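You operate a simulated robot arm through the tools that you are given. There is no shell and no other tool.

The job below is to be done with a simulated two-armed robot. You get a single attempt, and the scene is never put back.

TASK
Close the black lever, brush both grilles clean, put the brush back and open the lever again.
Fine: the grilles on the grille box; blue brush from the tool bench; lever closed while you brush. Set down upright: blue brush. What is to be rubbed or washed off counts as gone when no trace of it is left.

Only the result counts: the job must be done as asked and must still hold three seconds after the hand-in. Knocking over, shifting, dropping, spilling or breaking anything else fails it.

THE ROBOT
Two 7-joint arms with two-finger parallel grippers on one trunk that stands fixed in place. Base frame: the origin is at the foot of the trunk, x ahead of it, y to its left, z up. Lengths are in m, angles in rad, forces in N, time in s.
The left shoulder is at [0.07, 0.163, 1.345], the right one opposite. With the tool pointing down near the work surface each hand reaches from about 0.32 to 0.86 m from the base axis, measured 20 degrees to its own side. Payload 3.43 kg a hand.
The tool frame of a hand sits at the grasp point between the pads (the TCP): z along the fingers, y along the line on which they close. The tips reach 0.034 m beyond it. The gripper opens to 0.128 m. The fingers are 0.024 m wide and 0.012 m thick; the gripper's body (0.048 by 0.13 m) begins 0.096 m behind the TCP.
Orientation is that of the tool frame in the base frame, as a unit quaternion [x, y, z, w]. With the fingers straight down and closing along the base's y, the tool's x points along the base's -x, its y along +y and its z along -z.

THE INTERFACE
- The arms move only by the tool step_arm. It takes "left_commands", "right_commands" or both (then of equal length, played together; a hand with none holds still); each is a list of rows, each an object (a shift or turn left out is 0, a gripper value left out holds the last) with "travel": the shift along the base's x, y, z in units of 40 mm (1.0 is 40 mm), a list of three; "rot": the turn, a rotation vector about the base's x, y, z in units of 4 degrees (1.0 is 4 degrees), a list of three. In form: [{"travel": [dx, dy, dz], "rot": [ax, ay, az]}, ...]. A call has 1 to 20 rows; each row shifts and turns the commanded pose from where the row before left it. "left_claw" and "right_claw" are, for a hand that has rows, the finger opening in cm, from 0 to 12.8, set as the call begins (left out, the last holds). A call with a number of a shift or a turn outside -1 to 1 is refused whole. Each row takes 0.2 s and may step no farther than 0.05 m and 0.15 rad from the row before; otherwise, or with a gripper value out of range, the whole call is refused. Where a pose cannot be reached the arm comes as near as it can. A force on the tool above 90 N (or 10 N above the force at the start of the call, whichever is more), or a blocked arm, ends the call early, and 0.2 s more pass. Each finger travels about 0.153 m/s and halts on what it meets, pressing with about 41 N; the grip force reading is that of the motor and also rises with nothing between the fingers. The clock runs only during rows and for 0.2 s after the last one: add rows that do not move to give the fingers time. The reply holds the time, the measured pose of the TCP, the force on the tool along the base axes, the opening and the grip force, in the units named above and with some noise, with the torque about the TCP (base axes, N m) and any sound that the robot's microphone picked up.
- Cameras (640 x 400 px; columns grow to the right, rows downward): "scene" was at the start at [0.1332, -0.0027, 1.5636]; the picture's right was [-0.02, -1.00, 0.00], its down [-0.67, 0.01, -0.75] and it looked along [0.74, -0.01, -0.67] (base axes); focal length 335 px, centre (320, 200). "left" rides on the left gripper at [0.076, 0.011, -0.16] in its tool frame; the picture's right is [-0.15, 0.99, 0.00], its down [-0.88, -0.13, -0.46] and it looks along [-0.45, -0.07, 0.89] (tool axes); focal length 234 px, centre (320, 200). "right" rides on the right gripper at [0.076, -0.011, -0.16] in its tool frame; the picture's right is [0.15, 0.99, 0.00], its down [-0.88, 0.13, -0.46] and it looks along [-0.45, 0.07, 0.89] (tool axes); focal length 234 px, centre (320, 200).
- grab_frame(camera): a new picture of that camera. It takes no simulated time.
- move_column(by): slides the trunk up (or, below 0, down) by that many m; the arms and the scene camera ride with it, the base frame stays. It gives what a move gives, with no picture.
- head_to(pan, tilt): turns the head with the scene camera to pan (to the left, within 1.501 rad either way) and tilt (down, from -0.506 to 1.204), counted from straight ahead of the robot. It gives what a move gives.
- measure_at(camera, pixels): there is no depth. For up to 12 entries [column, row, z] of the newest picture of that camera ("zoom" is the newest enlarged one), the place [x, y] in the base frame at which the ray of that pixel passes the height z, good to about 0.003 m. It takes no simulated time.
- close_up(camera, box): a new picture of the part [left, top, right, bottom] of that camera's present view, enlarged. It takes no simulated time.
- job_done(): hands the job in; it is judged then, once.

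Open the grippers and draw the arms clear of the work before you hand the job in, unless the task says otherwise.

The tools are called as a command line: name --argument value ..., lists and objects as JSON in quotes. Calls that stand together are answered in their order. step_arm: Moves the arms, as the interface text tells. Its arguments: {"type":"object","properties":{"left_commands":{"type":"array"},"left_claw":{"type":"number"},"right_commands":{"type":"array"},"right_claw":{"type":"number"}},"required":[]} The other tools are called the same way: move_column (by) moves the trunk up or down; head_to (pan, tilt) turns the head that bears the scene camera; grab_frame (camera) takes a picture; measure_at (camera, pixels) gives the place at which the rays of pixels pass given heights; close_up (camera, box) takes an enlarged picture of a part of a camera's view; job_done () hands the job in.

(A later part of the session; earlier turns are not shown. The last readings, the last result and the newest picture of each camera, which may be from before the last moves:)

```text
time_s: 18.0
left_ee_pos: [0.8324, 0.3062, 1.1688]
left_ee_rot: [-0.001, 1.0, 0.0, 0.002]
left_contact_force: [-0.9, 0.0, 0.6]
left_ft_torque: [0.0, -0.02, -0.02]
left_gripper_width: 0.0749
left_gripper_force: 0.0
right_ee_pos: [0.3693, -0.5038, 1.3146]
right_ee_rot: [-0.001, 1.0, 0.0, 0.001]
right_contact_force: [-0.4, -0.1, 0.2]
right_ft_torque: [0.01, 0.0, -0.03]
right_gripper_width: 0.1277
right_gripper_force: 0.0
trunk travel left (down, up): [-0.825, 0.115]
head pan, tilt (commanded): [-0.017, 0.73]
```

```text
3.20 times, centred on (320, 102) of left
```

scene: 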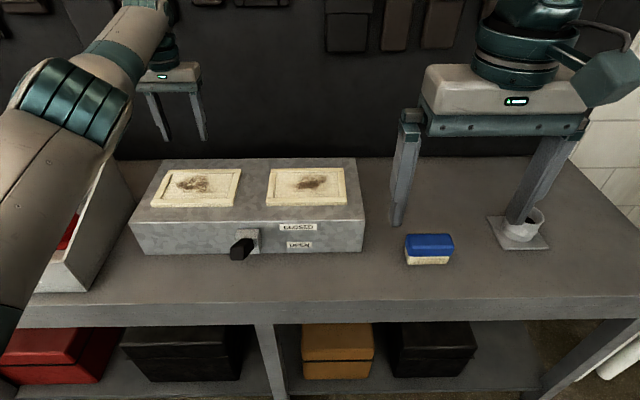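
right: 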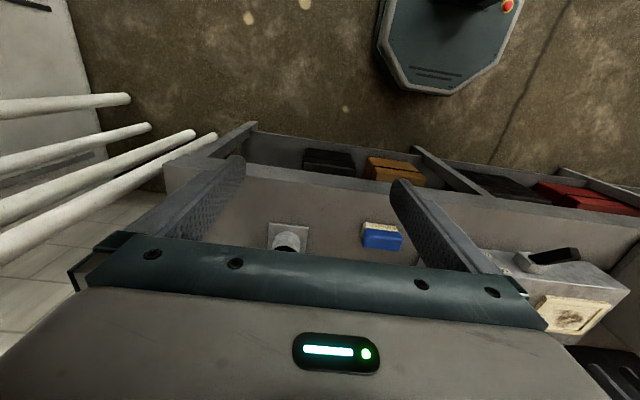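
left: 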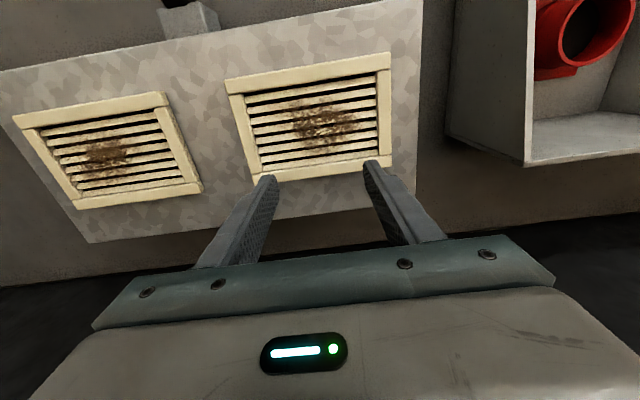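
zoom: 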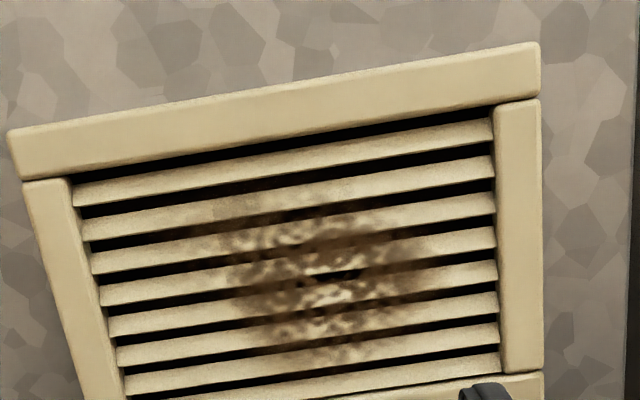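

The right arm is clear at y≈-0.50. I now carry the left hand across to above the brush (target x 0.67, y -0.284, z 1.12), tilting the fingers forward by 20° on the way.

step_arm --left_commands '[{"travel": [-0.4, -0.85, -0.05]}, {"travel": [-0.3, -0.92, -0.07]}, {"travel": [-0.25, -0.92, -0.08]}, {"travel": [-0.25, -0.92, -0.08]}, {"travel": [-0.25, -0.92, -0.08]}, {"travel": [-0.25, -0.92, -0.08]}, {"travel": [-0.25, -0.92, -0.08], "rot": [0, -0.5, 0]}, {"travel": [-0.25, -0.92, -0.08], "rot": [0, -0.5, 0]}, {"travel": [-0.25, -0.92, -0.08], "rot": [0, -0.5, 0]}, {"travel": [-0.25, -0.92, -0.08], "rot": [0, -0.5, 0]}, {"travel": [-0.25, -0.92, -0.08], "rot": [0, -0.5, 0]}, {"travel": [-0.25, -0.92, -0.08], "rot": [0, -0.5, 0]}, {"travel": [-0.25, -0.92, -0.08], "rot": [0, -0.5, 0]}, {"travel": [-0.25, -0.92, -0.08], "rot": [0, -0.5, 0]}, {"travel": [-0.2, -0.92, -0.08], "rot": [0, -0.5, 0]}, {"travel": [-0.2, -0.9, -0.08], "rot": [0, -0.5, 0]}, {"travel": [0, 0, 0]}]' --left_claw 12.8

grab_frame --camera "scene"

grab_frame --camera "left"

```text
time_s: 21.6
left_ee_pos: [0.6723, -0.2664, 1.1185]
left_ee_rot: [-0.002, 0.986, 0.0, 0.167]
left_contact_force: [-0.5, -0.9, -0.4]
left_ft_torque: [-0.01, 0.04, -0.02]
left_gripper_width: 0.1281
left_gripper_force: 0.0
left hand out of reach, approached as far as the arm can: row 16
right_ee_pos: [0.3715, -0.5035, 1.3134]
right_ee_rot: [0.0, 1.0, 0.0, 0.0]
right_contact_force: [0.5, 0.8, 0.4]
right_ft_torque: [0.01, 0.02, -0.02]
right_gripper_width: 0.128
right_gripper_force: 0.0
trunk travel left (down, up): [-0.825, 0.115]
head pan, tilt (commanded): [-0.017, 0.73]
```

```text
taken
```

scene: 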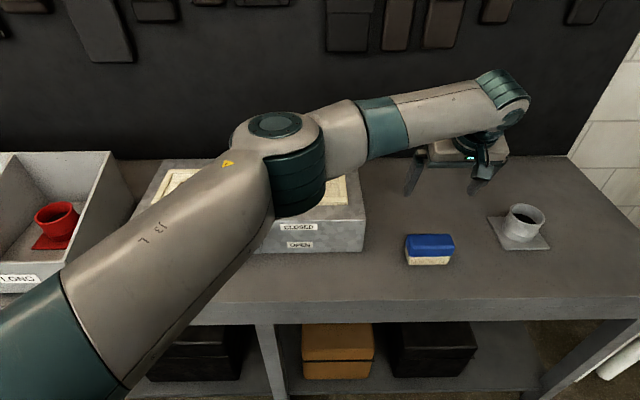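

```text
taken
```

left: 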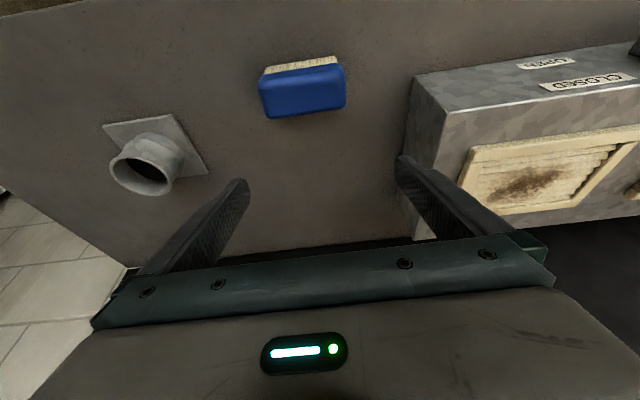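

The left arm stops at y=-0.266, so it can't comfortably pick the brush there. From this view the brush is well visible at (302,88), so I enlarge it to size it up before retreating; the right arm will fetch it instead.

close_up --camera "left" --box '[240, 40, 368, 120]'

close_up --camera "scene" --box '[390, 220, 470, 270]'

```text
5.00 times, centred on (304, 80) of left
```

zoom: 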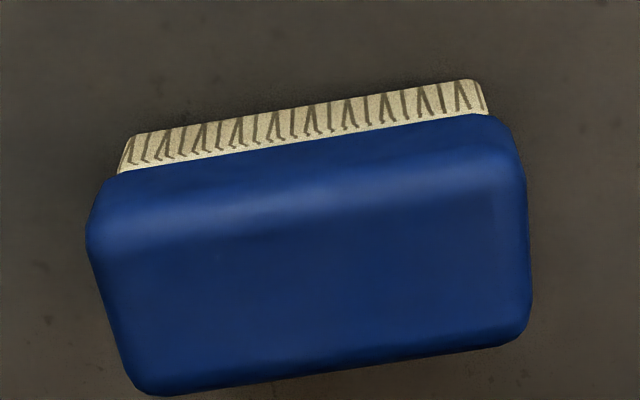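

```text
8.00 times, centred on (430, 245) of scene
```

zoom: 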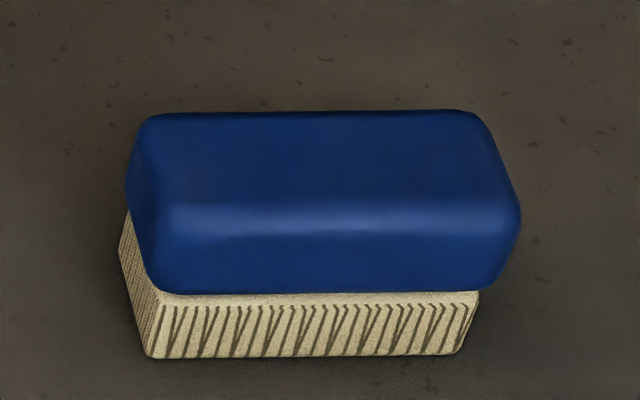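

I measure the brush's outline from both views: bottom corners at z=0.88 and the blue block's end silhouettes at about z=0.925.

measure_at --camera "left" --pixels '[[266, 67.6, 0.88], [335.6, 56, 0.88], [346.4, 94, 0.925], [257.4, 86, 0.925], [308, 114.4, 0.915], [308, 114.4, 0.935], [262.5, 73.5, 0.91], [338, 63, 0.91]]'

measure_at --camera "scene" --pixels '[[408.5, 264.75, 0.88], [447.9, 264, 0.88], [405.9, 243.1, 0.925], [455.1, 246.9, 0.925], [430, 256.5, 0.91], [430, 234, 0.94], [430, 234, 0.95], [430, 246, 0.94]]'

```text
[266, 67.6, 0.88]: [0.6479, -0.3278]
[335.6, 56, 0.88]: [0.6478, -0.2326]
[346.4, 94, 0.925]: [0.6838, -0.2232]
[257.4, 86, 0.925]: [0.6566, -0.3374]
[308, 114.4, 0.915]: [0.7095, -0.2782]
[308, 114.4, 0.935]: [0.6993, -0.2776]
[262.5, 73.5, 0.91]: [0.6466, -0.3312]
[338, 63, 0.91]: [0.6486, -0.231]
```

```text
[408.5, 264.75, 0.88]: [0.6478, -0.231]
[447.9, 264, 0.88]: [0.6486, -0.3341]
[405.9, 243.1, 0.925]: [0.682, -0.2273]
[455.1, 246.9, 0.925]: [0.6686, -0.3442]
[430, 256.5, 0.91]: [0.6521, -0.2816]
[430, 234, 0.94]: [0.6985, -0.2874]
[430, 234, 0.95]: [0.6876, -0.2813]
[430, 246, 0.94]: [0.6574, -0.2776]
```

The brush: bristles x 0.648–0.692, y −0.232 to −0.331; blue block about 0.115 long, centred at y≈−0.2825, top ≈0.945. I retreat the left arm to its own side.

step_arm --left_commands '[{"travel": [-0.3, 0.9, 0.3], "rot": [0, 0.5, 0]}, {"travel": [-0.3, 0.9, 0.3], "rot": [0, 0.5, 0]}, {"travel": [-0.3, 0.9, 0.3], "rot": [0, 0.5, 0]}, {"travel": [-0.3, 0.9, 0.3], "rot": [0, 0.5, 0]}, {"travel": [-0.3, 0.9, 0.3], "rot": [0, 0.5, 0]}, {"travel": [-0.3, 0.9, 0.3], "rot": [0, 0.5, 0]}, {"travel": [-0.3, 0.9, 0.3], "rot": [0, 0.5, 0]}, {"travel": [-0.3, 0.9, 0.2], "rot": [0, 0.5, 0]}, {"travel": [-0.3, 0.9, 0.2], "rot": [0, 0.5, 0]}, {"travel": [-0.3, 0.9, 0.2], "rot": [0, 0.5, 0]}, {"travel": [-0.3, 0.9, 0.1]}, {"travel": [-0.3, 0.9, 0.1]}, {"travel": [-0.3, 0.9, 0.1]}, {"travel": [-0.3, 0.9, 0]}, {"travel": [-0.3, 0.9, 0]}, {"travel": [-0.3, 0.9, 0]}, {"travel": [-0.3, 0.9, 0]}, {"travel": [-0.3, 0.9, 0]}, {"travel": [0, 0, 0]}]'

grab_frame --camera "scene"

```text
time_s: 25.6
left_ee_pos: [0.4571, 0.3772, 1.2369]
left_ee_rot: [0.0, 1.0, 0.0, -0.001]
left_contact_force: [0.2, -1.0, 0.3]
left_ft_torque: [-0.01, 0.01, 0.01]
left_gripper_width: 0.1278
left_gripper_force: 0.1
right_ee_pos: [0.3707, -0.5052, 1.3129]
right_ee_rot: [0.0, 1.0, 0.0, 0.0]
right_contact_force: [-0.4, 0.2, 0.1]
right_ft_torque: [0.01, -0.03, -0.02]
right_gripper_width: 0.128
right_gripper_force: 0.0
trunk travel left (down, up): [-0.825, 0.115]
head pan, tilt (commanded): [-0.017, 0.73]
```

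```text
taken
```

scene: 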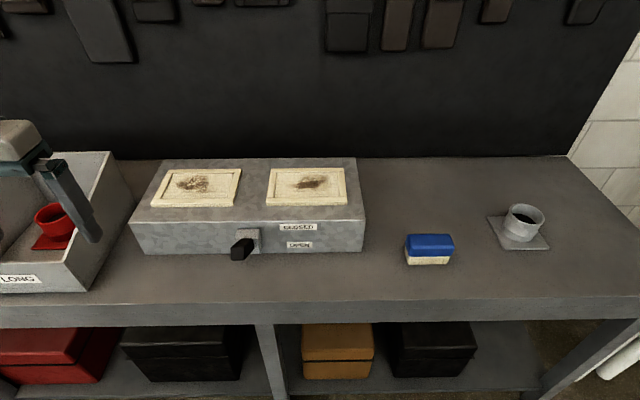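

All clear; the brush sits at (430,249). I bring the right hand above it at z≈1.10 with a 20° forward tilt and full opening.

step_arm --right_commands '[{"travel": [0.75, 0.557, -0.53], "rot": [0, -0.5, 0]}, {"travel": [0.75, 0.557, -0.53], "rot": [0, -0.5, 0]}, {"travel": [0.75, 0.557, -0.53], "rot": [0, -0.5, 0]}, {"travel": [0.75, 0.557, -0.53], "rot": [0, -0.5, 0]}, {"travel": [0.75, 0.557, -0.53], "rot": [0, -0.5, 0]}, {"travel": [0.75, 0.557, -0.53], "rot": [0, -0.5, 0]}, {"travel": [0.75, 0.557, -0.53], "rot": [0, -0.5, 0]}, {"travel": [0.75, 0.557, -0.53], "rot": [0, -0.5, 0]}, {"travel": [0.75, 0.557, -0.53], "rot": [0, -0.5, 0]}, {"travel": [0.73, 0.557, -0.53], "rot": [0, -0.5, 0]}, {"travel": [0, 0, 0]}]' --right_claw 12.8

grab_frame --camera "right"

grab_frame --camera "scene"

```text
time_s: 28.0
left_ee_pos: [0.4552, 0.3785, 1.2384]
left_ee_rot: [-0.001, 1.0, 0.0, 0.001]
left_contact_force: [0.6, -0.9, 0.1]
left_ft_torque: [-0.04, -0.04, -0.01]
left_gripper_width: 0.128
left_gripper_force: 0.0
right_ee_pos: [0.6686, -0.2815, 1.099]
right_ee_rot: [0.0, 0.985, 0.0, 0.175]
right_contact_force: [-0.2, 0.5, 0.7]
right_ft_torque: [0.03, -0.01, 0.0]
right_gripper_width: 0.1282
right_gripper_force: 0.0
trunk travel left (down, up): [-0.825, 0.115]
head pan, tilt (commanded): [-0.017, 0.73]
```

```text
taken
```

right: 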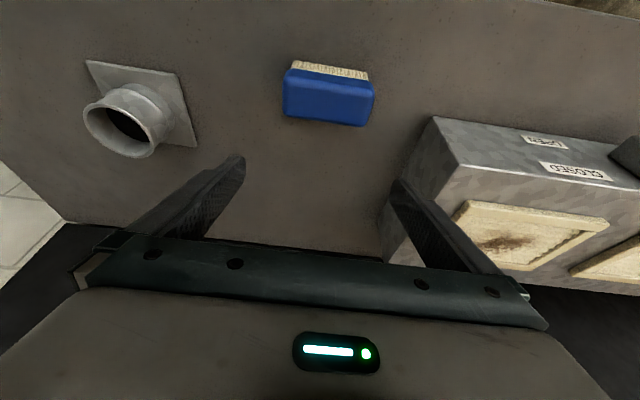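

```text
taken
```

scene: 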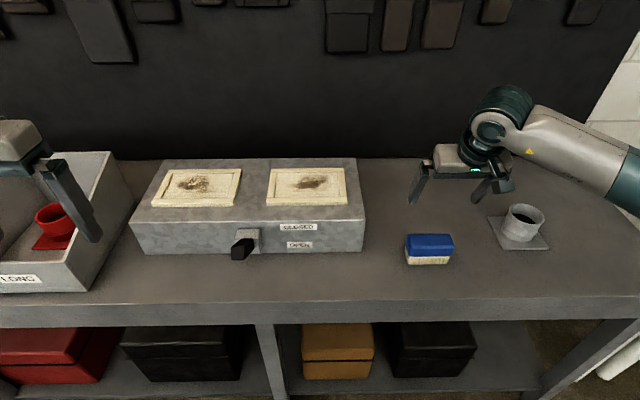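

The right hand is above the brush, which shows at (329,93) in the right view. I enlarge it to refine the brush's ends and yaw.

close_up --camera "right" --box '[265, 50, 393, 130]'

```text
5.00 times, centred on (329, 90) of right
```

zoom: 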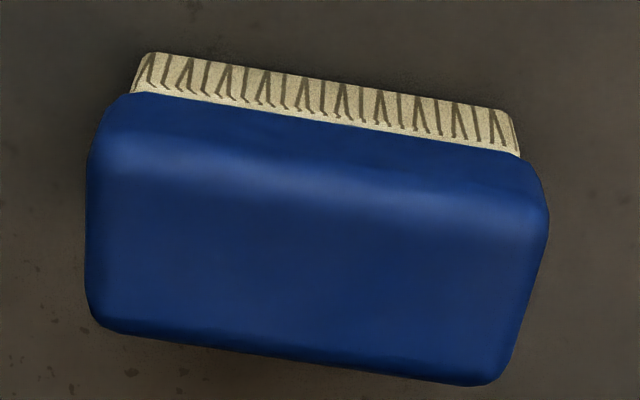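

Bottom bristle corners at (294.4,60.6) and (367.4,72.4), blue ends near (282.4,94) and (373,104). I measure these.

measure_at --camera "right" --pixels '[[294.4, 60.6, 0.88], [367.4, 72.4, 0.88], [282.4, 94, 0.92], [282.4, 94, 0.94], [373, 104, 0.92], [373, 104, 0.94], [284, 113, 0.945], [364.4, 126, 0.945], [368.8, 81, 0.91], [291.2, 68.4, 0.91]]'

```text
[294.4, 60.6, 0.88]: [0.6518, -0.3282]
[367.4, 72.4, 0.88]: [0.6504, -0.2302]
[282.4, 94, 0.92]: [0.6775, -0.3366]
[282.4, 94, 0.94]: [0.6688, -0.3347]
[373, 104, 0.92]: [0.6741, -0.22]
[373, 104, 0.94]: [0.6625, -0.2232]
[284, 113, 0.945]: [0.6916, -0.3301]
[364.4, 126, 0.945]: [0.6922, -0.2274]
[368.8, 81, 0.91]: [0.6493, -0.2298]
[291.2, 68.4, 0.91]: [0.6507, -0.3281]
```

The brush's centre comes out at y≈−0.280, x≈0.671; the hand is at y=−0.2815. I descend to z≈0.99, tips just above the brush top, and look again.

step_arm --right_commands '[{"travel": [0.03, 0, -0.9]}, {"travel": [0, 0, -0.9]}, {"travel": [0, 0, -0.9]}, {"travel": [0, 0, 0]}]'

grab_frame --camera "right"

close_up --camera "scene" --box '[370, 180, 530, 280]'

```text
time_s: 29.0
left_ee_pos: [0.4557, 0.3789, 1.2378]
left_ee_rot: [0.0, 1.0, 0.0, 0.0]
left_contact_force: [-0.1, -0.3, -0.5]
left_ft_torque: [-0.03, -0.02, 0.01]
left_gripper_width: 0.1281
left_gripper_force: 0.0
right_ee_pos: [0.6689, -0.2796, 0.99]
right_ee_rot: [0.0, 0.985, 0.0, 0.174]
right_contact_force: [-0.8, -1.4, 0.8]
right_ft_torque: [-0.01, 0.02, -0.03]
right_gripper_width: 0.1278
right_gripper_force: 0.2
trunk travel left (down, up): [-0.825, 0.115]
head pan, tilt (commanded): [-0.017, 0.73]
```

```text
taken
```

right: 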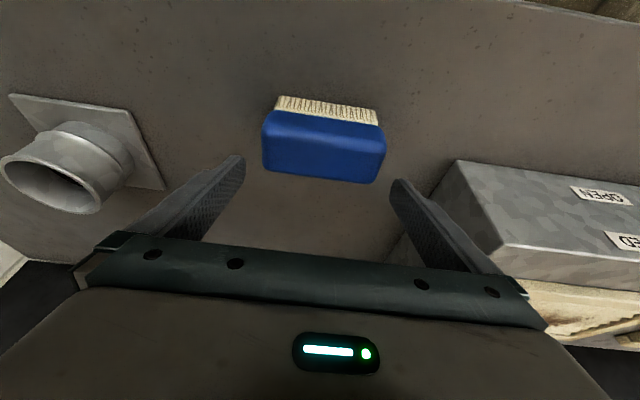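

```text
4.00 times, centred on (450, 230) of scene
```

zoom: 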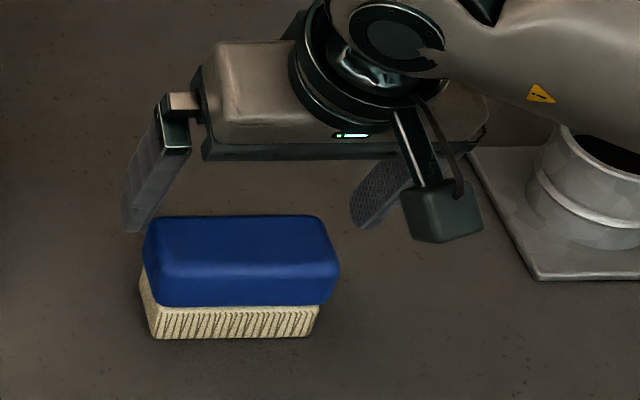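

The brush lies between the fingertips (243,160) and (395,182) in the right view. I take an enlarged look to check the side clearances numerically.

close_up --camera "right" --box '[230, 85, 420, 204]'

```text
3.36 times, centred on (325, 144) of right
```

zoom: 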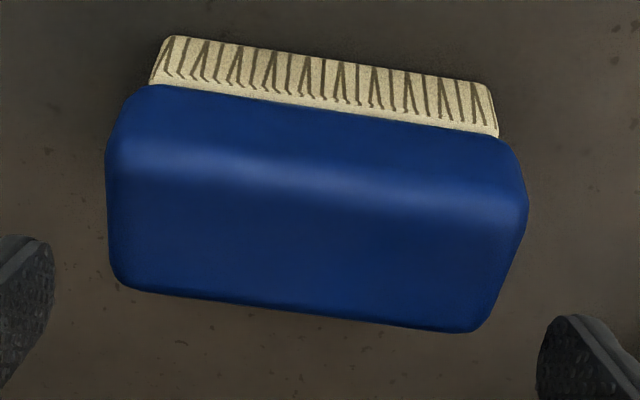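

I measure the brush's features directly in this zoomed picture.

measure_at --camera "zoom" --pixels '[[165, 37, 0.88], [492, 90, 0.88], [105, 200, 0.925], [105, 200, 0.94], [528, 225, 0.925], [528, 225, 0.94], [112, 270, 0.94], [490, 315, 0.94]]'

```text
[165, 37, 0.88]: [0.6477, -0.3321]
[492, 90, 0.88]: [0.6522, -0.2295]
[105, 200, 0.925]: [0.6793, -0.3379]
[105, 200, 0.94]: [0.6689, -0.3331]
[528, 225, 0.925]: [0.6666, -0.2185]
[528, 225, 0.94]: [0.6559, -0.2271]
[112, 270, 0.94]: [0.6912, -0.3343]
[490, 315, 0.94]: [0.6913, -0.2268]
```

The brush's centre is y≈−0.279, matching the hand's y of −0.2796, with ~7 mm clearance on each side. I descend slowly to z≈0.933.

step_arm --right_commands '[{"travel": [0.02, 0, -0.36]}, {"travel": [0.02, 0, -0.36]}, {"travel": [0, 0, -0.36]}, {"travel": [0, 0, -0.36]}, {"travel": [0, 0, 0]}]'

grab_frame --camera "right"

close_up --camera "scene" --box '[370, 180, 530, 280]'

```text
time_s: 30.2
left_ee_pos: [0.4563, 0.3783, 1.2371]
left_ee_rot: [0.0, 1.0, -0.001, 0.0]
left_contact_force: [-0.9, -0.2, 0.2]
left_ft_torque: [-0.01, -0.02, -0.02]
left_gripper_width: 0.128
left_gripper_force: 0.0
right_ee_pos: [0.6696, -0.2809, 0.9338]
right_ee_rot: [0.0, 0.985, -0.001, 0.173]
right_contact_force: [1.1, 0.2, -0.1]
right_ft_torque: [-0.03, 0.06, 0.0]
right_gripper_width: 0.1279
right_gripper_force: 0.0
trunk travel left (down, up): [-0.825, 0.115]
head pan, tilt (commanded): [-0.017, 0.73]
```

```text
taken
```

right: 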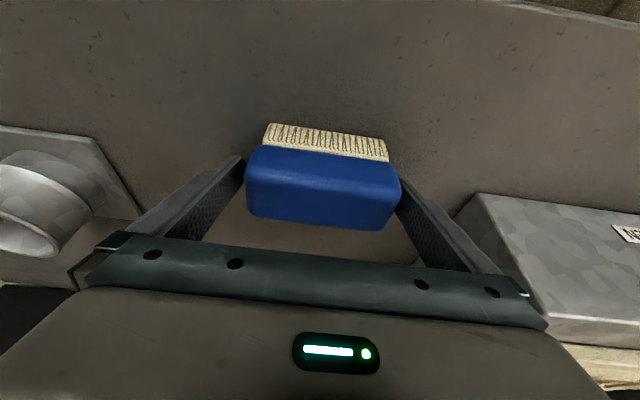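

```text
4.00 times, centred on (450, 230) of scene
```

zoom: 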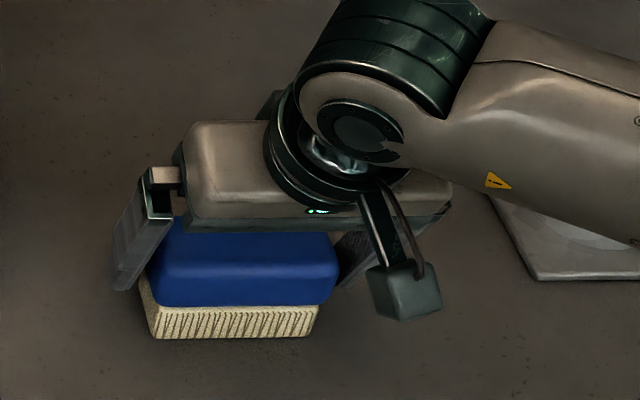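

The fingers straddle the brush's ends without contact. I close on it.

step_arm --right_commands '[{"travel": [0, 0, 0]}, {"travel": [0, 0, 0]}, {"travel": [0, 0, 0]}]' --right_claw 10.0

grab_frame --camera "right"

```text
time_s: 31.0
left_ee_pos: [0.4561, 0.378, 1.2368]
left_ee_rot: [-0.001, 1.0, 0.0, 0.0]
left_contact_force: [0.8, 0.0, 0.2]
left_ft_torque: [0.01, -0.02, -0.01]
left_gripper_width: 0.1279
left_gripper_force: 0.2
right_ee_pos: [0.6702, -0.2799, 0.9338]
right_ee_rot: [-0.001, 0.985, 0.0, 0.174]
right_contact_force: [0.6, 0.4, 0.5]
right_ft_torque: [-0.05, 0.01, -0.03]
right_gripper_width: 0.1096
right_gripper_force: 41.2
trunk travel left (down, up): [-0.825, 0.115]
head pan, tilt (commanded): [-0.017, 0.73]
```

```text
taken
```

right: 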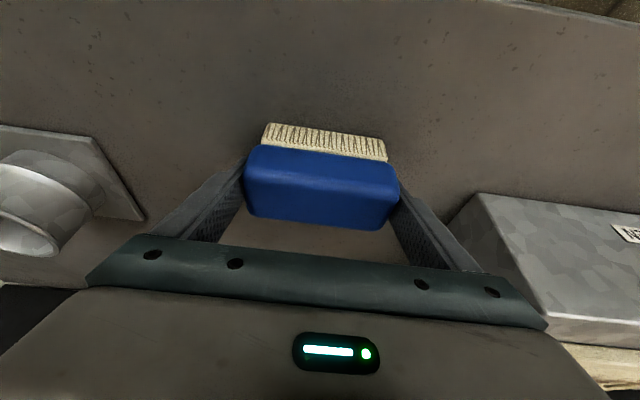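

Held at 10.96 cm with 41 N; the TCP for putting it back is (0.670, −0.280, 0.934). I lift it slowly to z≈1.12.

step_arm --right_commands '[{"travel": [0, 0, 0.25]}, {"travel": [0, 0, 0.5]}, {"travel": [0, 0, 0.8]}, {"travel": [0, 0, 0.8]}, {"travel": [0, 0, 0.8]}, {"travel": [0, 0, 0.8]}, {"travel": [0, 0, 0.7]}, {"travel": [0, 0, 0]}]'

grab_frame --camera "right"

grab_frame --camera "scene"

```text
time_s: 32.8
left_ee_pos: [0.4564, 0.3789, 1.2377]
left_ee_rot: [0.0, 1.0, 0.0, 0.0]
left_contact_force: [0.1, 0.6, 0.7]
left_ft_torque: [0.03, 0.0, 0.02]
left_gripper_width: 0.1281
left_gripper_force: 0.0
right_ee_pos: [0.6699, -0.2804, 1.1222]
right_ee_rot: [0.0, 0.985, 0.0, 0.173]
right_contact_force: [-0.8, -0.2, -1.3]
right_ft_torque: [-0.02, -0.01, -0.03]
right_gripper_width: 0.1098
right_gripper_force: 41.6
trunk travel left (down, up): [-0.825, 0.115]
head pan, tilt (commanded): [-0.017, 0.73]
```

```text
taken
```

right: 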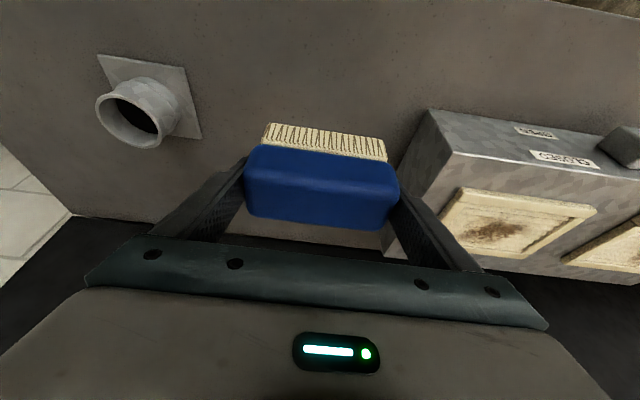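

```text
taken
```

scene: 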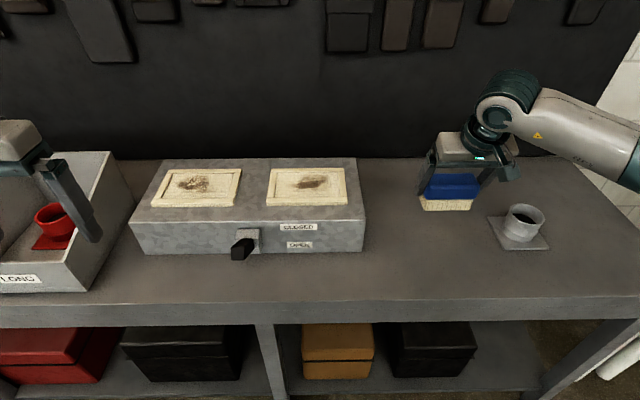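

The brush is firm in the hand. I carry it above the right grille (0.825, 0.01, 1.12).

step_arm --right_commands '[{"travel": [0.485, 0.907, 0]}, {"travel": [0.485, 0.907, 0]}, {"travel": [0.485, 0.907, 0]}, {"travel": [0.485, 0.907, 0]}, {"travel": [0.485, 0.907, 0]}, {"travel": [0.485, 0.907, 0]}, {"travel": [0.485, 0.907, 0]}, {"travel": [0.485, 0.907, 0]}, {"travel": [0, 0, 0]}]'

grab_frame --camera "right"

grab_frame --camera "scene"

```text
time_s: 34.8
left_ee_pos: [0.4556, 0.3766, 1.2383]
left_ee_rot: [0.001, 1.0, -0.001, 0.0]
left_contact_force: [0.5, -1.2, -0.1]
left_ft_torque: [0.01, 0.0, 0.01]
left_gripper_width: 0.1281
left_gripper_force: 0.0
right_ee_pos: [0.8277, 0.01, 1.1185]
right_ee_rot: [0.001, 0.985, 0.0, 0.173]
right_contact_force: [-0.4, -0.2, -1.8]
right_ft_torque: [0.01, 0.0, 0.01]
right_gripper_width: 0.1093
right_gripper_force: 40.8
trunk travel left (down, up): [-0.825, 0.115]
head pan, tilt (commanded): [-0.017, 0.73]
```

```text
taken
```

right: 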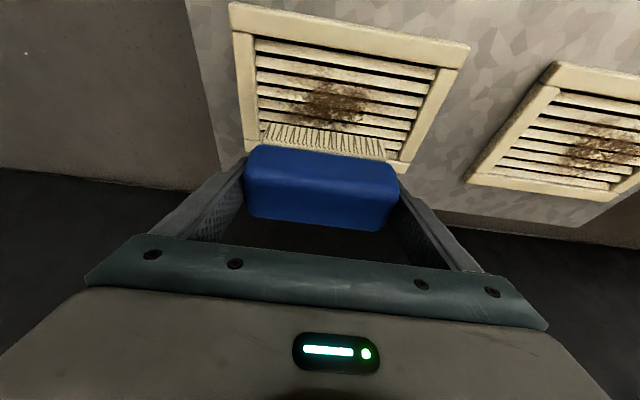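

```text
taken
```

scene: 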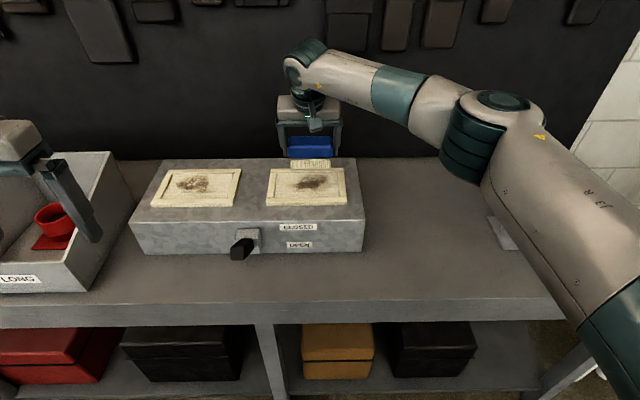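

The arm reaches above the right grille. I measure the inner frame and stain from this close right view as a cross-check.

close_up --camera "right" --box '[220, 0, 480, 162]'

measure_at --camera "right" --pixels '[[256, 37, 1.0], [437, 68, 1.0], [405, 160, 1.0], [260, 125, 1.0], [292, 100, 1.0], [372, 103, 1.0], [335, 80, 1.0], [232, 3, 1.0], [468, 46, 1.0]]'

```text
2.46 times, centred on (350, 81) of right
```

zoom: 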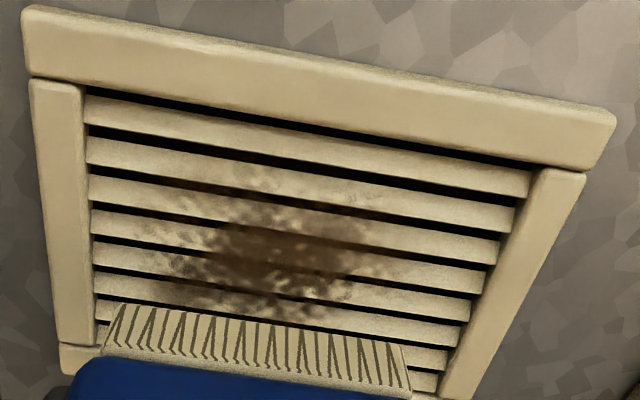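

```text
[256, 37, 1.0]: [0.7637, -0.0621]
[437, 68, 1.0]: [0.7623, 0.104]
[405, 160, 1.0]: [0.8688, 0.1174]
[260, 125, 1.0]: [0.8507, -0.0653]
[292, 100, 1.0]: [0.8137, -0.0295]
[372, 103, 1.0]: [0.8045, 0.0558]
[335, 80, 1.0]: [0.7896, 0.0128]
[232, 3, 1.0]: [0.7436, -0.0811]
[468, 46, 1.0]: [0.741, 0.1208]
```

The frame's top seems higher than I assumed; the views differ by about a centimetre. I raise and back the hand a little to see the whole right grille in the wrist camera and triangulate better.

step_arm --right_commands '[{"travel": [-0.3, 0, 0.8]}, {"travel": [-0.3, 0, 0.8]}, {"travel": [-0.3, 0, 0.8]}, {"travel": [-0.3, 0, 0.8]}, {"travel": [0, 0, 0]}]'

close_up --camera "right" --box '[220, 20, 460, 170]'

```text
time_s: 36.0
left_ee_pos: [0.4577, 0.3789, 1.2377]
left_ee_rot: [-0.001, 1.0, 0.0, -0.001]
left_contact_force: [0.3, 0.7, 1.0]
left_ft_torque: [0.01, 0.04, 0.03]
left_gripper_width: 0.128
left_gripper_force: 0.1
right_ee_pos: [0.7813, 0.0111, 1.2482]
right_ee_rot: [0.0, 0.985, 0.0, 0.172]
right_contact_force: [-0.7, -0.2, -1.6]
right_ft_torque: [0.01, 0.02, -0.01]
right_gripper_width: 0.1096
right_gripper_force: 41.0
trunk travel left (down, up): [-0.825, 0.115]
head pan, tilt (commanded): [-0.017, 0.73]
```

```text
2.67 times, centred on (340, 95) of right
```

zoom: 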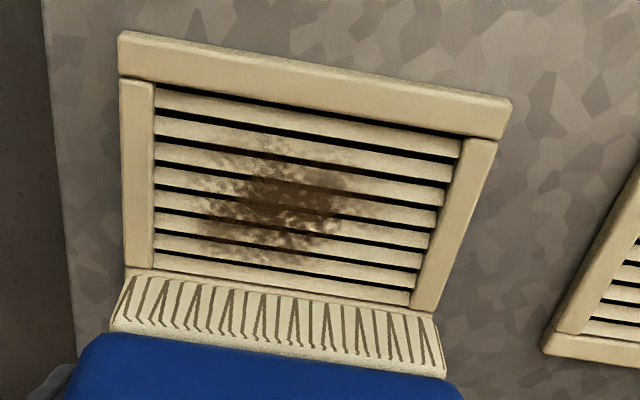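

The whole stain is visible now: front edge near zoom (260,130), back (290,268), left (193,205), right (368,195). I measure these and the inner frame.

measure_at --camera "zoom" --pixels '[[155, 87, 1.0], [463, 137, 1.0], [118, 32, 1.0], [513, 100, 1.0], [410, 303, 1.0], [152, 262, 1.0], [260, 130, 1.0], [290, 268, 1.0], [193, 205, 1.0], [368, 195, 1.0], [155, 87, 1.02], [410, 303, 1.02]]'

```text
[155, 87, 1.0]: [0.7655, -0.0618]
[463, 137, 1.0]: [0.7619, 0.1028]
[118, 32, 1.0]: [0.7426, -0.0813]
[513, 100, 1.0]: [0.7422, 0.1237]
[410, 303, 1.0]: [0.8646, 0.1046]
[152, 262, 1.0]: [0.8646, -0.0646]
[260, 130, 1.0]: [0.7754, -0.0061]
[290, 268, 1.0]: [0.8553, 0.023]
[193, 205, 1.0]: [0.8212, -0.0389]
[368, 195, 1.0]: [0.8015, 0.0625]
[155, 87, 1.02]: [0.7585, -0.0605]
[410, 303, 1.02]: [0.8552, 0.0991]
```

Taking both cameras together: frame top ≈1.013, inner x 0.760–0.860, y −0.062–0.103; stain x ≈0.775–0.855, y ≈−0.04–0.063. I lower the brush to hover over the grille's middle at TCP z≈1.085.

step_arm --right_commands '[{"travel": [0.14, 0, -0.8]}, {"travel": [0.14, 0, -0.8]}, {"travel": [0.14, 0, -0.8]}, {"travel": [0.14, 0, -0.8]}, {"travel": [0.14, 0, -0.8]}, {"travel": [0, 0, 0]}]'

close_up --camera "scene" --box '[240, 110, 400, 210]'

grab_frame --camera "right"

```text
time_s: 37.4
left_ee_pos: [0.4563, 0.3787, 1.2374]
left_ee_rot: [0.0, 1.0, 0.0, 0.0]
left_contact_force: [0.0, 0.3, 0.3]
left_ft_torque: [0.01, 0.01, 0.01]
left_gripper_width: 0.128
left_gripper_force: 0.0
right_ee_pos: [0.8054, 0.0103, 1.0883]
right_ee_rot: [0.0, 0.985, 0.0, 0.174]
right_contact_force: [-0.3, 0.6, -1.1]
right_ft_torque: [0.01, -0.01, -0.03]
right_gripper_width: 0.1097
right_gripper_force: 40.5
trunk travel left (down, up): [-0.825, 0.115]
head pan, tilt (commanded): [-0.017, 0.73]
```

```text
4.00 times, centred on (320, 160) of scene
```

zoom: 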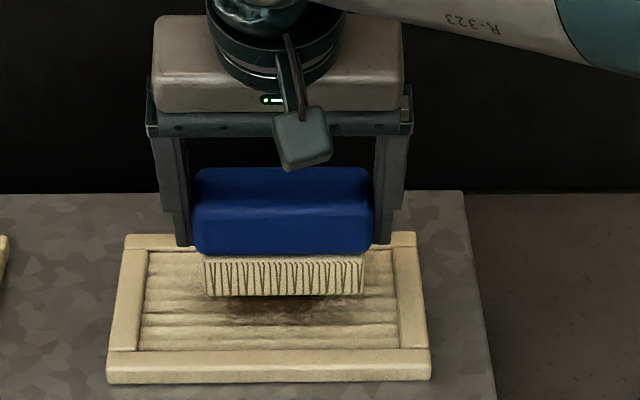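

```text
taken
```

right: 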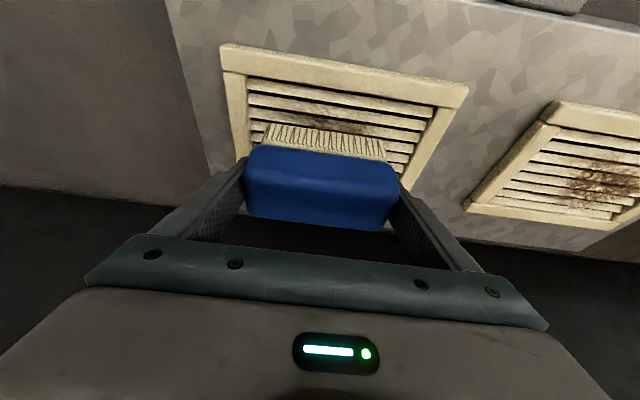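

The brush hovers well inside the frame. I lower in small steps to find contact.

step_arm --right_commands '[{"travel": [0.06, 0, -0.2]}, {"travel": [0.06, 0, -0.15]}, {"travel": [0, 0, -0.1]}, {"travel": [0, 0, 0]}]'

```text
time_s: 38.4
left_ee_pos: [0.4571, 0.3786, 1.2365]
left_ee_rot: [0.0, 1.0, 0.0, 0.001]
left_contact_force: [0.6, -0.3, 0.3]
left_ft_torque: [-0.03, -0.02, -0.01]
left_gripper_width: 0.1281
left_gripper_force: 0.1
right_ee_pos: [0.8115, 0.0105, 1.0704]
right_ee_rot: [0.0, 0.985, 0.0, 0.173]
right_contact_force: [-0.3, -0.2, -1.0]
right_ft_torque: [-0.04, -0.03, 0.01]
right_gripper_width: 0.1095
right_gripper_force: 40.4
trunk travel left (down, up): [-0.825, 0.115]
head pan, tilt (commanded): [-0.017, 0.73]
```

No contact yet at z=1.0704. I continue down in 2 mm steps.

step_arm --right_commands '[{"travel": [0, 0, -0.05]}, {"travel": [0, 0, -0.05]}, {"travel": [0, 0, -0.05]}, {"travel": [0, 0, 0]}]'

close_up --camera "scene" --box '[240, 110, 400, 210]'

```text
time_s: 39.4
left_ee_pos: [0.4534, 0.3783, 1.2399]
left_ee_rot: [0.001, 1.0, 0.0, 0.001]
left_contact_force: [-0.3, 0.2, 0.6]
left_ft_torque: [0.01, 0.0, 0.01]
left_gripper_width: 0.1278
left_gripper_force: 0.0
right_ee_pos: [0.8115, 0.0106, 1.0673]
right_ee_rot: [0.001, 0.984, 0.001, 0.177]
right_contact_force: [7.5, -0.6, 22.6]
right_ft_torque: [-0.61, 0.17, 0.11]
right_gripper_width: 0.1097
right_gripper_force: 41.3
trunk travel left (down, up): [-0.825, 0.115]
head pan, tilt (commanded): [-0.017, 0.73]
```

```text
4.00 times, centred on (320, 160) of scene
```

zoom: 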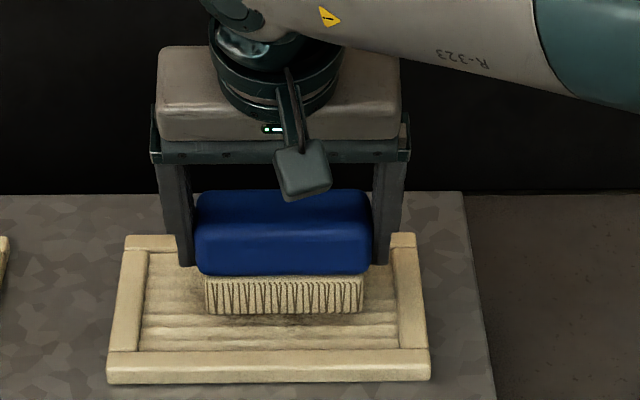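

Contact at TCP z≈1.067 with 22 N, so the slats' tops are at about z≈1.013. I ease up 1 mm and make gentle strokes along the slats (y) to see the effect.

step_arm --right_commands '[{"travel": [0, 0.1, 0.025]}, {"travel": [0, 0.25, 0]}, {"travel": [0, 0.25, 0]}, {"travel": [0, -0.25, 0]}, {"travel": [0, -0.25, 0]}, {"travel": [0, -0.25, 0]}, {"travel": [0, -0.25, 0]}, {"travel": [0, 0.25, 0]}, {"travel": [0, 0.25, 0]}, {"travel": [0, 0.25, 0]}, {"travel": [0, 0, 0]}]'

close_up --camera "scene" --box '[240, 110, 400, 210]'

grab_frame --camera "right"

```text
time_s: 41.8
left_ee_pos: [0.4532, 0.3775, 1.2394]
left_ee_rot: [-0.001, 1.0, 0.0, 0.001]
left_contact_force: [0.2, -0.6, 0.3]
left_ft_torque: [-0.01, 0.02, 0.03]
left_gripper_width: 0.1281
left_gripper_force: 0.0
right_ee_pos: [0.8082, 0.0229, 1.0676]
right_ee_rot: [0.0, 0.985, 0.001, 0.175]
right_contact_force: [1.9, -2.1, 21.7]
right_ft_torque: [-0.56, 0.09, 0.01]
right_gripper_width: 0.11
right_gripper_force: 41.3
trunk travel left (down, up): [-0.825, 0.115]
head pan, tilt (commanded): [-0.017, 0.73]
```

```text
4.00 times, centred on (320, 160) of scene
```

zoom: 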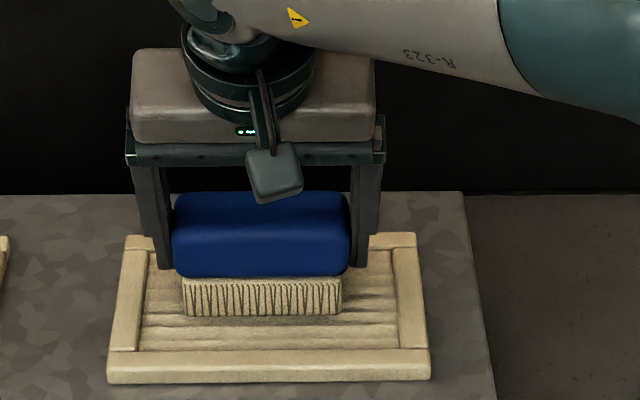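

```text
taken
```

right: 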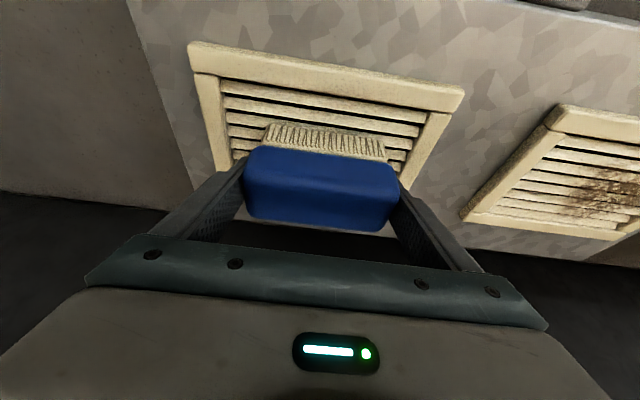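

The stain visible in front of the brush is already gone. I lift 6 mm, shift 2.2 cm to the back, lower and stroke there.

step_arm --right_commands '[{"travel": [0, 0, 0.15]}, {"travel": [0.55, -0.25, 0]}, {"travel": [0, 0, -0.075]}, {"travel": [0, 0, -0.075]}, {"travel": [0, 0.25, 0]}, {"travel": [0, 0.25, 0]}, {"travel": [0, 0.25, 0]}, {"travel": [0, -0.25, 0]}, {"travel": [0, -0.25, 0]}, {"travel": [0, -0.25, 0]}, {"travel": [0, -0.25, 0]}, {"travel": [0, -0.25, 0]}, {"travel": [0, 0.25, 0]}, {"travel": [0, 0.25, 0]}, {"travel": [0, 0.25, 0]}, {"travel": [0, 0, 0]}]'

close_up --camera "scene" --box '[240, 110, 400, 210]'

grab_frame --camera "right"

```text
time_s: 45.2
left_ee_pos: [0.4531, 0.3777, 1.2397]
left_ee_rot: [-0.001, 1.0, 0.001, 0.001]
left_contact_force: [-0.2, -0.4, -1.3]
left_ft_torque: [0.01, 0.0, 0.02]
left_gripper_width: 0.128
left_gripper_force: 0.0
right_ee_pos: [0.8325, 0.022, 1.0662]
right_ee_rot: [0.0, 0.984, 0.0, 0.176]
right_contact_force: [2.2, -3.9, 24.4]
right_ft_torque: [-0.49, 0.12, -0.03]
right_gripper_width: 0.1098
right_gripper_force: 40.9
trunk travel left (down, up): [-0.825, 0.115]
head pan, tilt (commanded): [-0.017, 0.73]
```

```text
4.00 times, centred on (320, 160) of scene
```

zoom: 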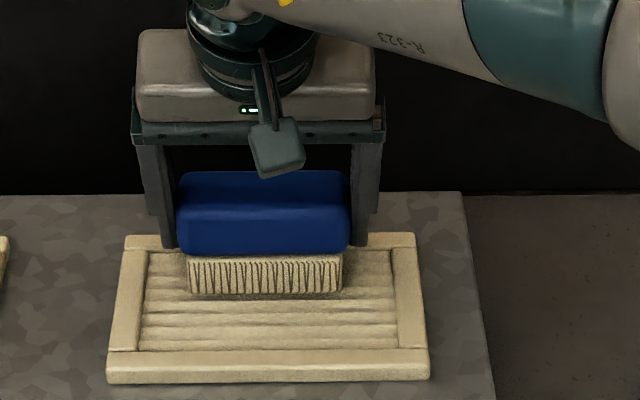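

```text
taken
```

right: 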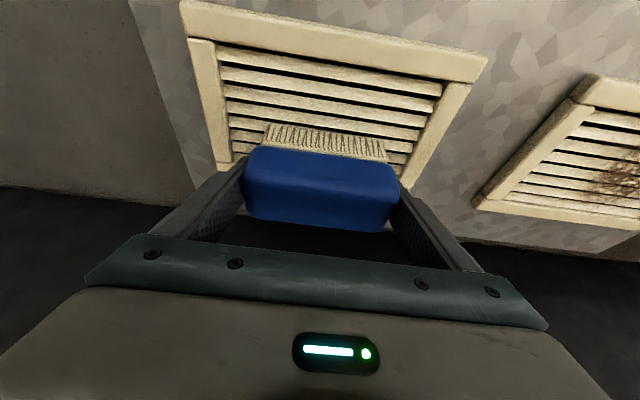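

The far part looks clean too. I now stroke the front part at x≈0.788, then lift the brush away to inspect.

step_arm --right_commands '[{"travel": [0, 0, 0.15]}, {"travel": [-0.55, 0, 0]}, {"travel": [-0.55, -0.25, 0]}, {"travel": [0, 0, -0.075]}, {"travel": [0, 0, -0.075]}, {"travel": [0, 0.25, 0]}, {"travel": [0, 0.25, 0]}, {"travel": [0, 0.25, 0]}, {"travel": [0, -0.25, 0]}, {"travel": [0, -0.25, 0]}, {"travel": [0, -0.25, 0]}, {"travel": [0, -0.25, 0]}, {"travel": [0, -0.25, 0]}, {"travel": [0, 0.25, 0]}, {"travel": [0, 0.25, 0]}, {"travel": [0, 0, 0]}]'

close_up --camera "scene" --box '[240, 110, 400, 210]'

```text
time_s: 48.6
left_ee_pos: [0.4534, 0.3786, 1.2381]
left_ee_rot: [-0.001, 1.0, 0.0, 0.0]
left_contact_force: [0.1, -0.5, 0.4]
left_ft_torque: [-0.02, -0.02, -0.03]
left_gripper_width: 0.1278
left_gripper_force: 0.2
right_ee_pos: [0.7893, 0.0131, 1.0676]
right_ee_rot: [0.0, 0.985, 0.001, 0.175]
right_contact_force: [0.8, -1.2, 18.2]
right_ft_torque: [-0.4, -0.15, -0.19]
right_gripper_width: 0.1096
right_gripper_force: 41.0
trunk travel left (down, up): [-0.825, 0.115]
head pan, tilt (commanded): [-0.017, 0.73]
```

```text
4.00 times, centred on (320, 160) of scene
```

zoom: 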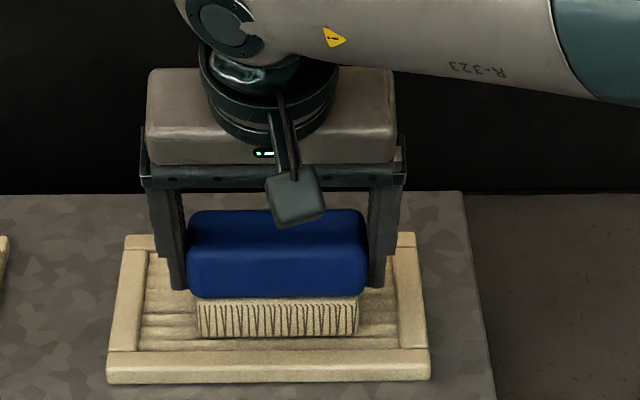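

I lift the brush straight up and back slightly to inspect the whole right grille with both cameras.

step_arm --right_commands '[{"travel": [0, 0, 0.3]}, {"travel": [0, 0, 0.8]}, {"travel": [0, 0, 0.9]}, {"travel": [0, 0, 0.9]}, {"travel": [0, 0, 0.9]}, {"travel": [0, 0, 0.8]}, {"travel": [0, 0, 0]}]'

close_up --camera "right" --box '[220, 20, 460, 170]'

close_up --camera "scene" --box '[250, 150, 370, 225]'

```text
time_s: 50.2
left_ee_pos: [0.4563, 0.3789, 1.2373]
left_ee_rot: [0.0, 1.0, 0.0, 0.0]
left_contact_force: [-0.3, 0.6, -0.7]
left_ft_torque: [-0.02, -0.02, -0.02]
left_gripper_width: 0.1279
left_gripper_force: 0.1
right_ee_pos: [0.7887, 0.0141, 1.2474]
right_ee_rot: [0.0, 0.985, 0.0, 0.174]
right_contact_force: [-0.7, 1.0, -1.1]
right_ft_torque: [-0.03, 0.02, -0.01]
right_gripper_width: 0.1096
right_gripper_force: 40.7
trunk travel left (down, up): [-0.825, 0.115]
head pan, tilt (commanded): [-0.017, 0.73]
```

```text
2.67 times, centred on (340, 95) of right
```

zoom: 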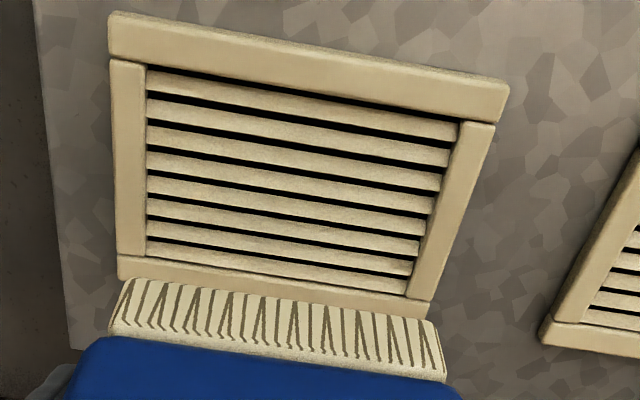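

```text
5.33 times, centred on (310, 188) of scene
```

zoom: 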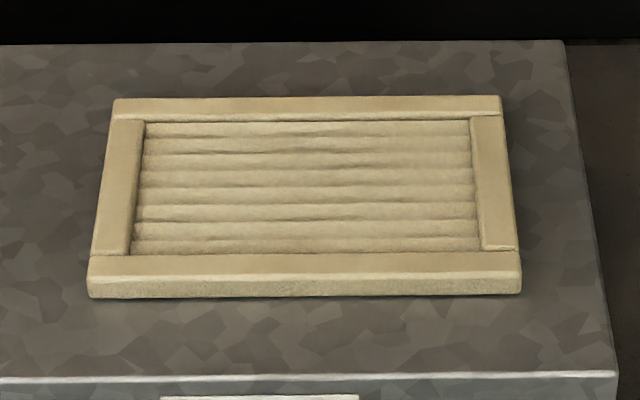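

The right grille looks clean. I zoom in further to be sure no trace is left.

close_up --camera "right" --box '[270, 42, 350, 92]'

close_up --camera "right" --box '[270, 75, 350, 125]'

close_up --camera "right" --box '[330, 60, 410, 130]'

close_up --camera "scene" --box '[270, 165, 350, 215]'

```text
8.00 times, centred on (310, 67) of right
```

zoom: 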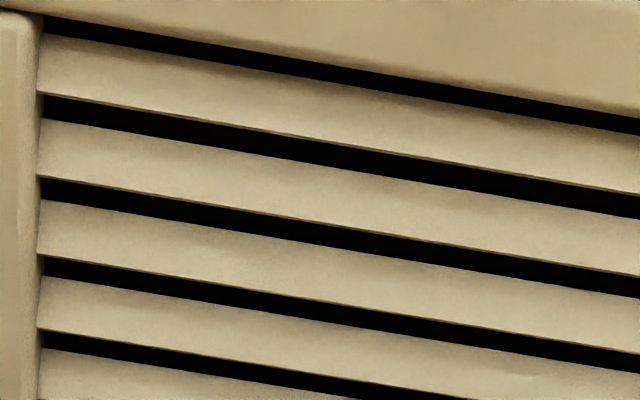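

```text
8.00 times, centred on (310, 100) of right
```

zoom: 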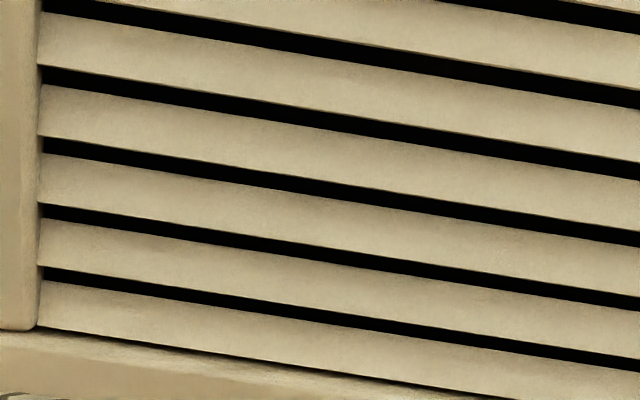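

```text
5.71 times, centred on (370, 95) of right
```

zoom: 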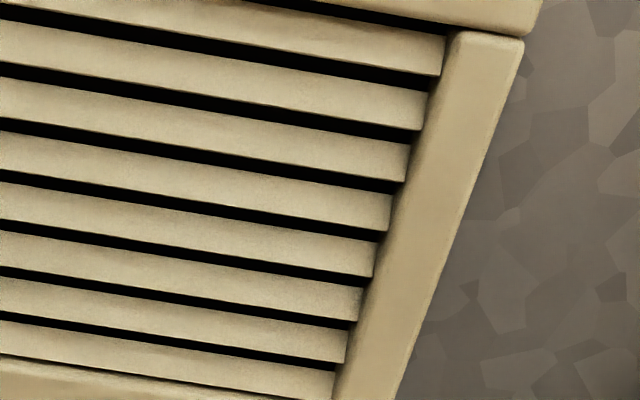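

```text
8.00 times, centred on (310, 190) of scene
```

zoom: 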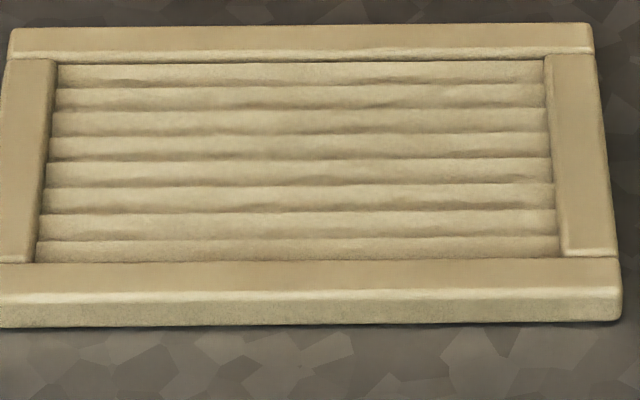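

The right grille is spotless. The left grille needs the left arm, so I will set the brush down upright on the table in front of the box near y=0 and regrasp; I check the free space between table edge and box front first.

grab_frame --camera "scene"

measure_at --camera "scene" --pixels '[[320, 302, 0.88], [320, 252, 0.88], [250, 305, 0.88], [235, 238, 1.02], [235, 238, 1.0], [335, 275, 0.88]]'

```text
taken
```

scene: 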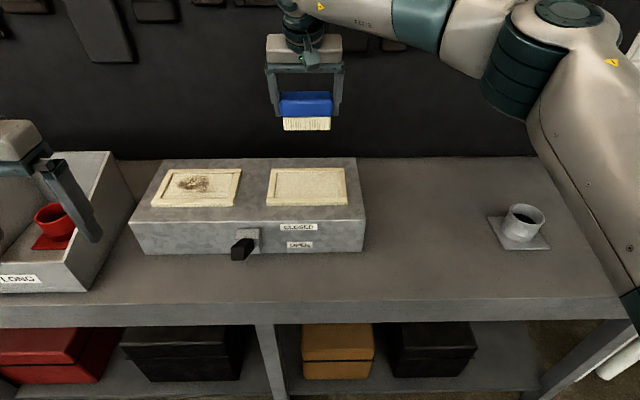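

```text
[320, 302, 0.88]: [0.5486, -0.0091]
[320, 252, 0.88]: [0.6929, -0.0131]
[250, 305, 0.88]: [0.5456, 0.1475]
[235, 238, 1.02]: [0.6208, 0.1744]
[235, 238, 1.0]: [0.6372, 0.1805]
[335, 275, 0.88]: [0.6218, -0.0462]
```

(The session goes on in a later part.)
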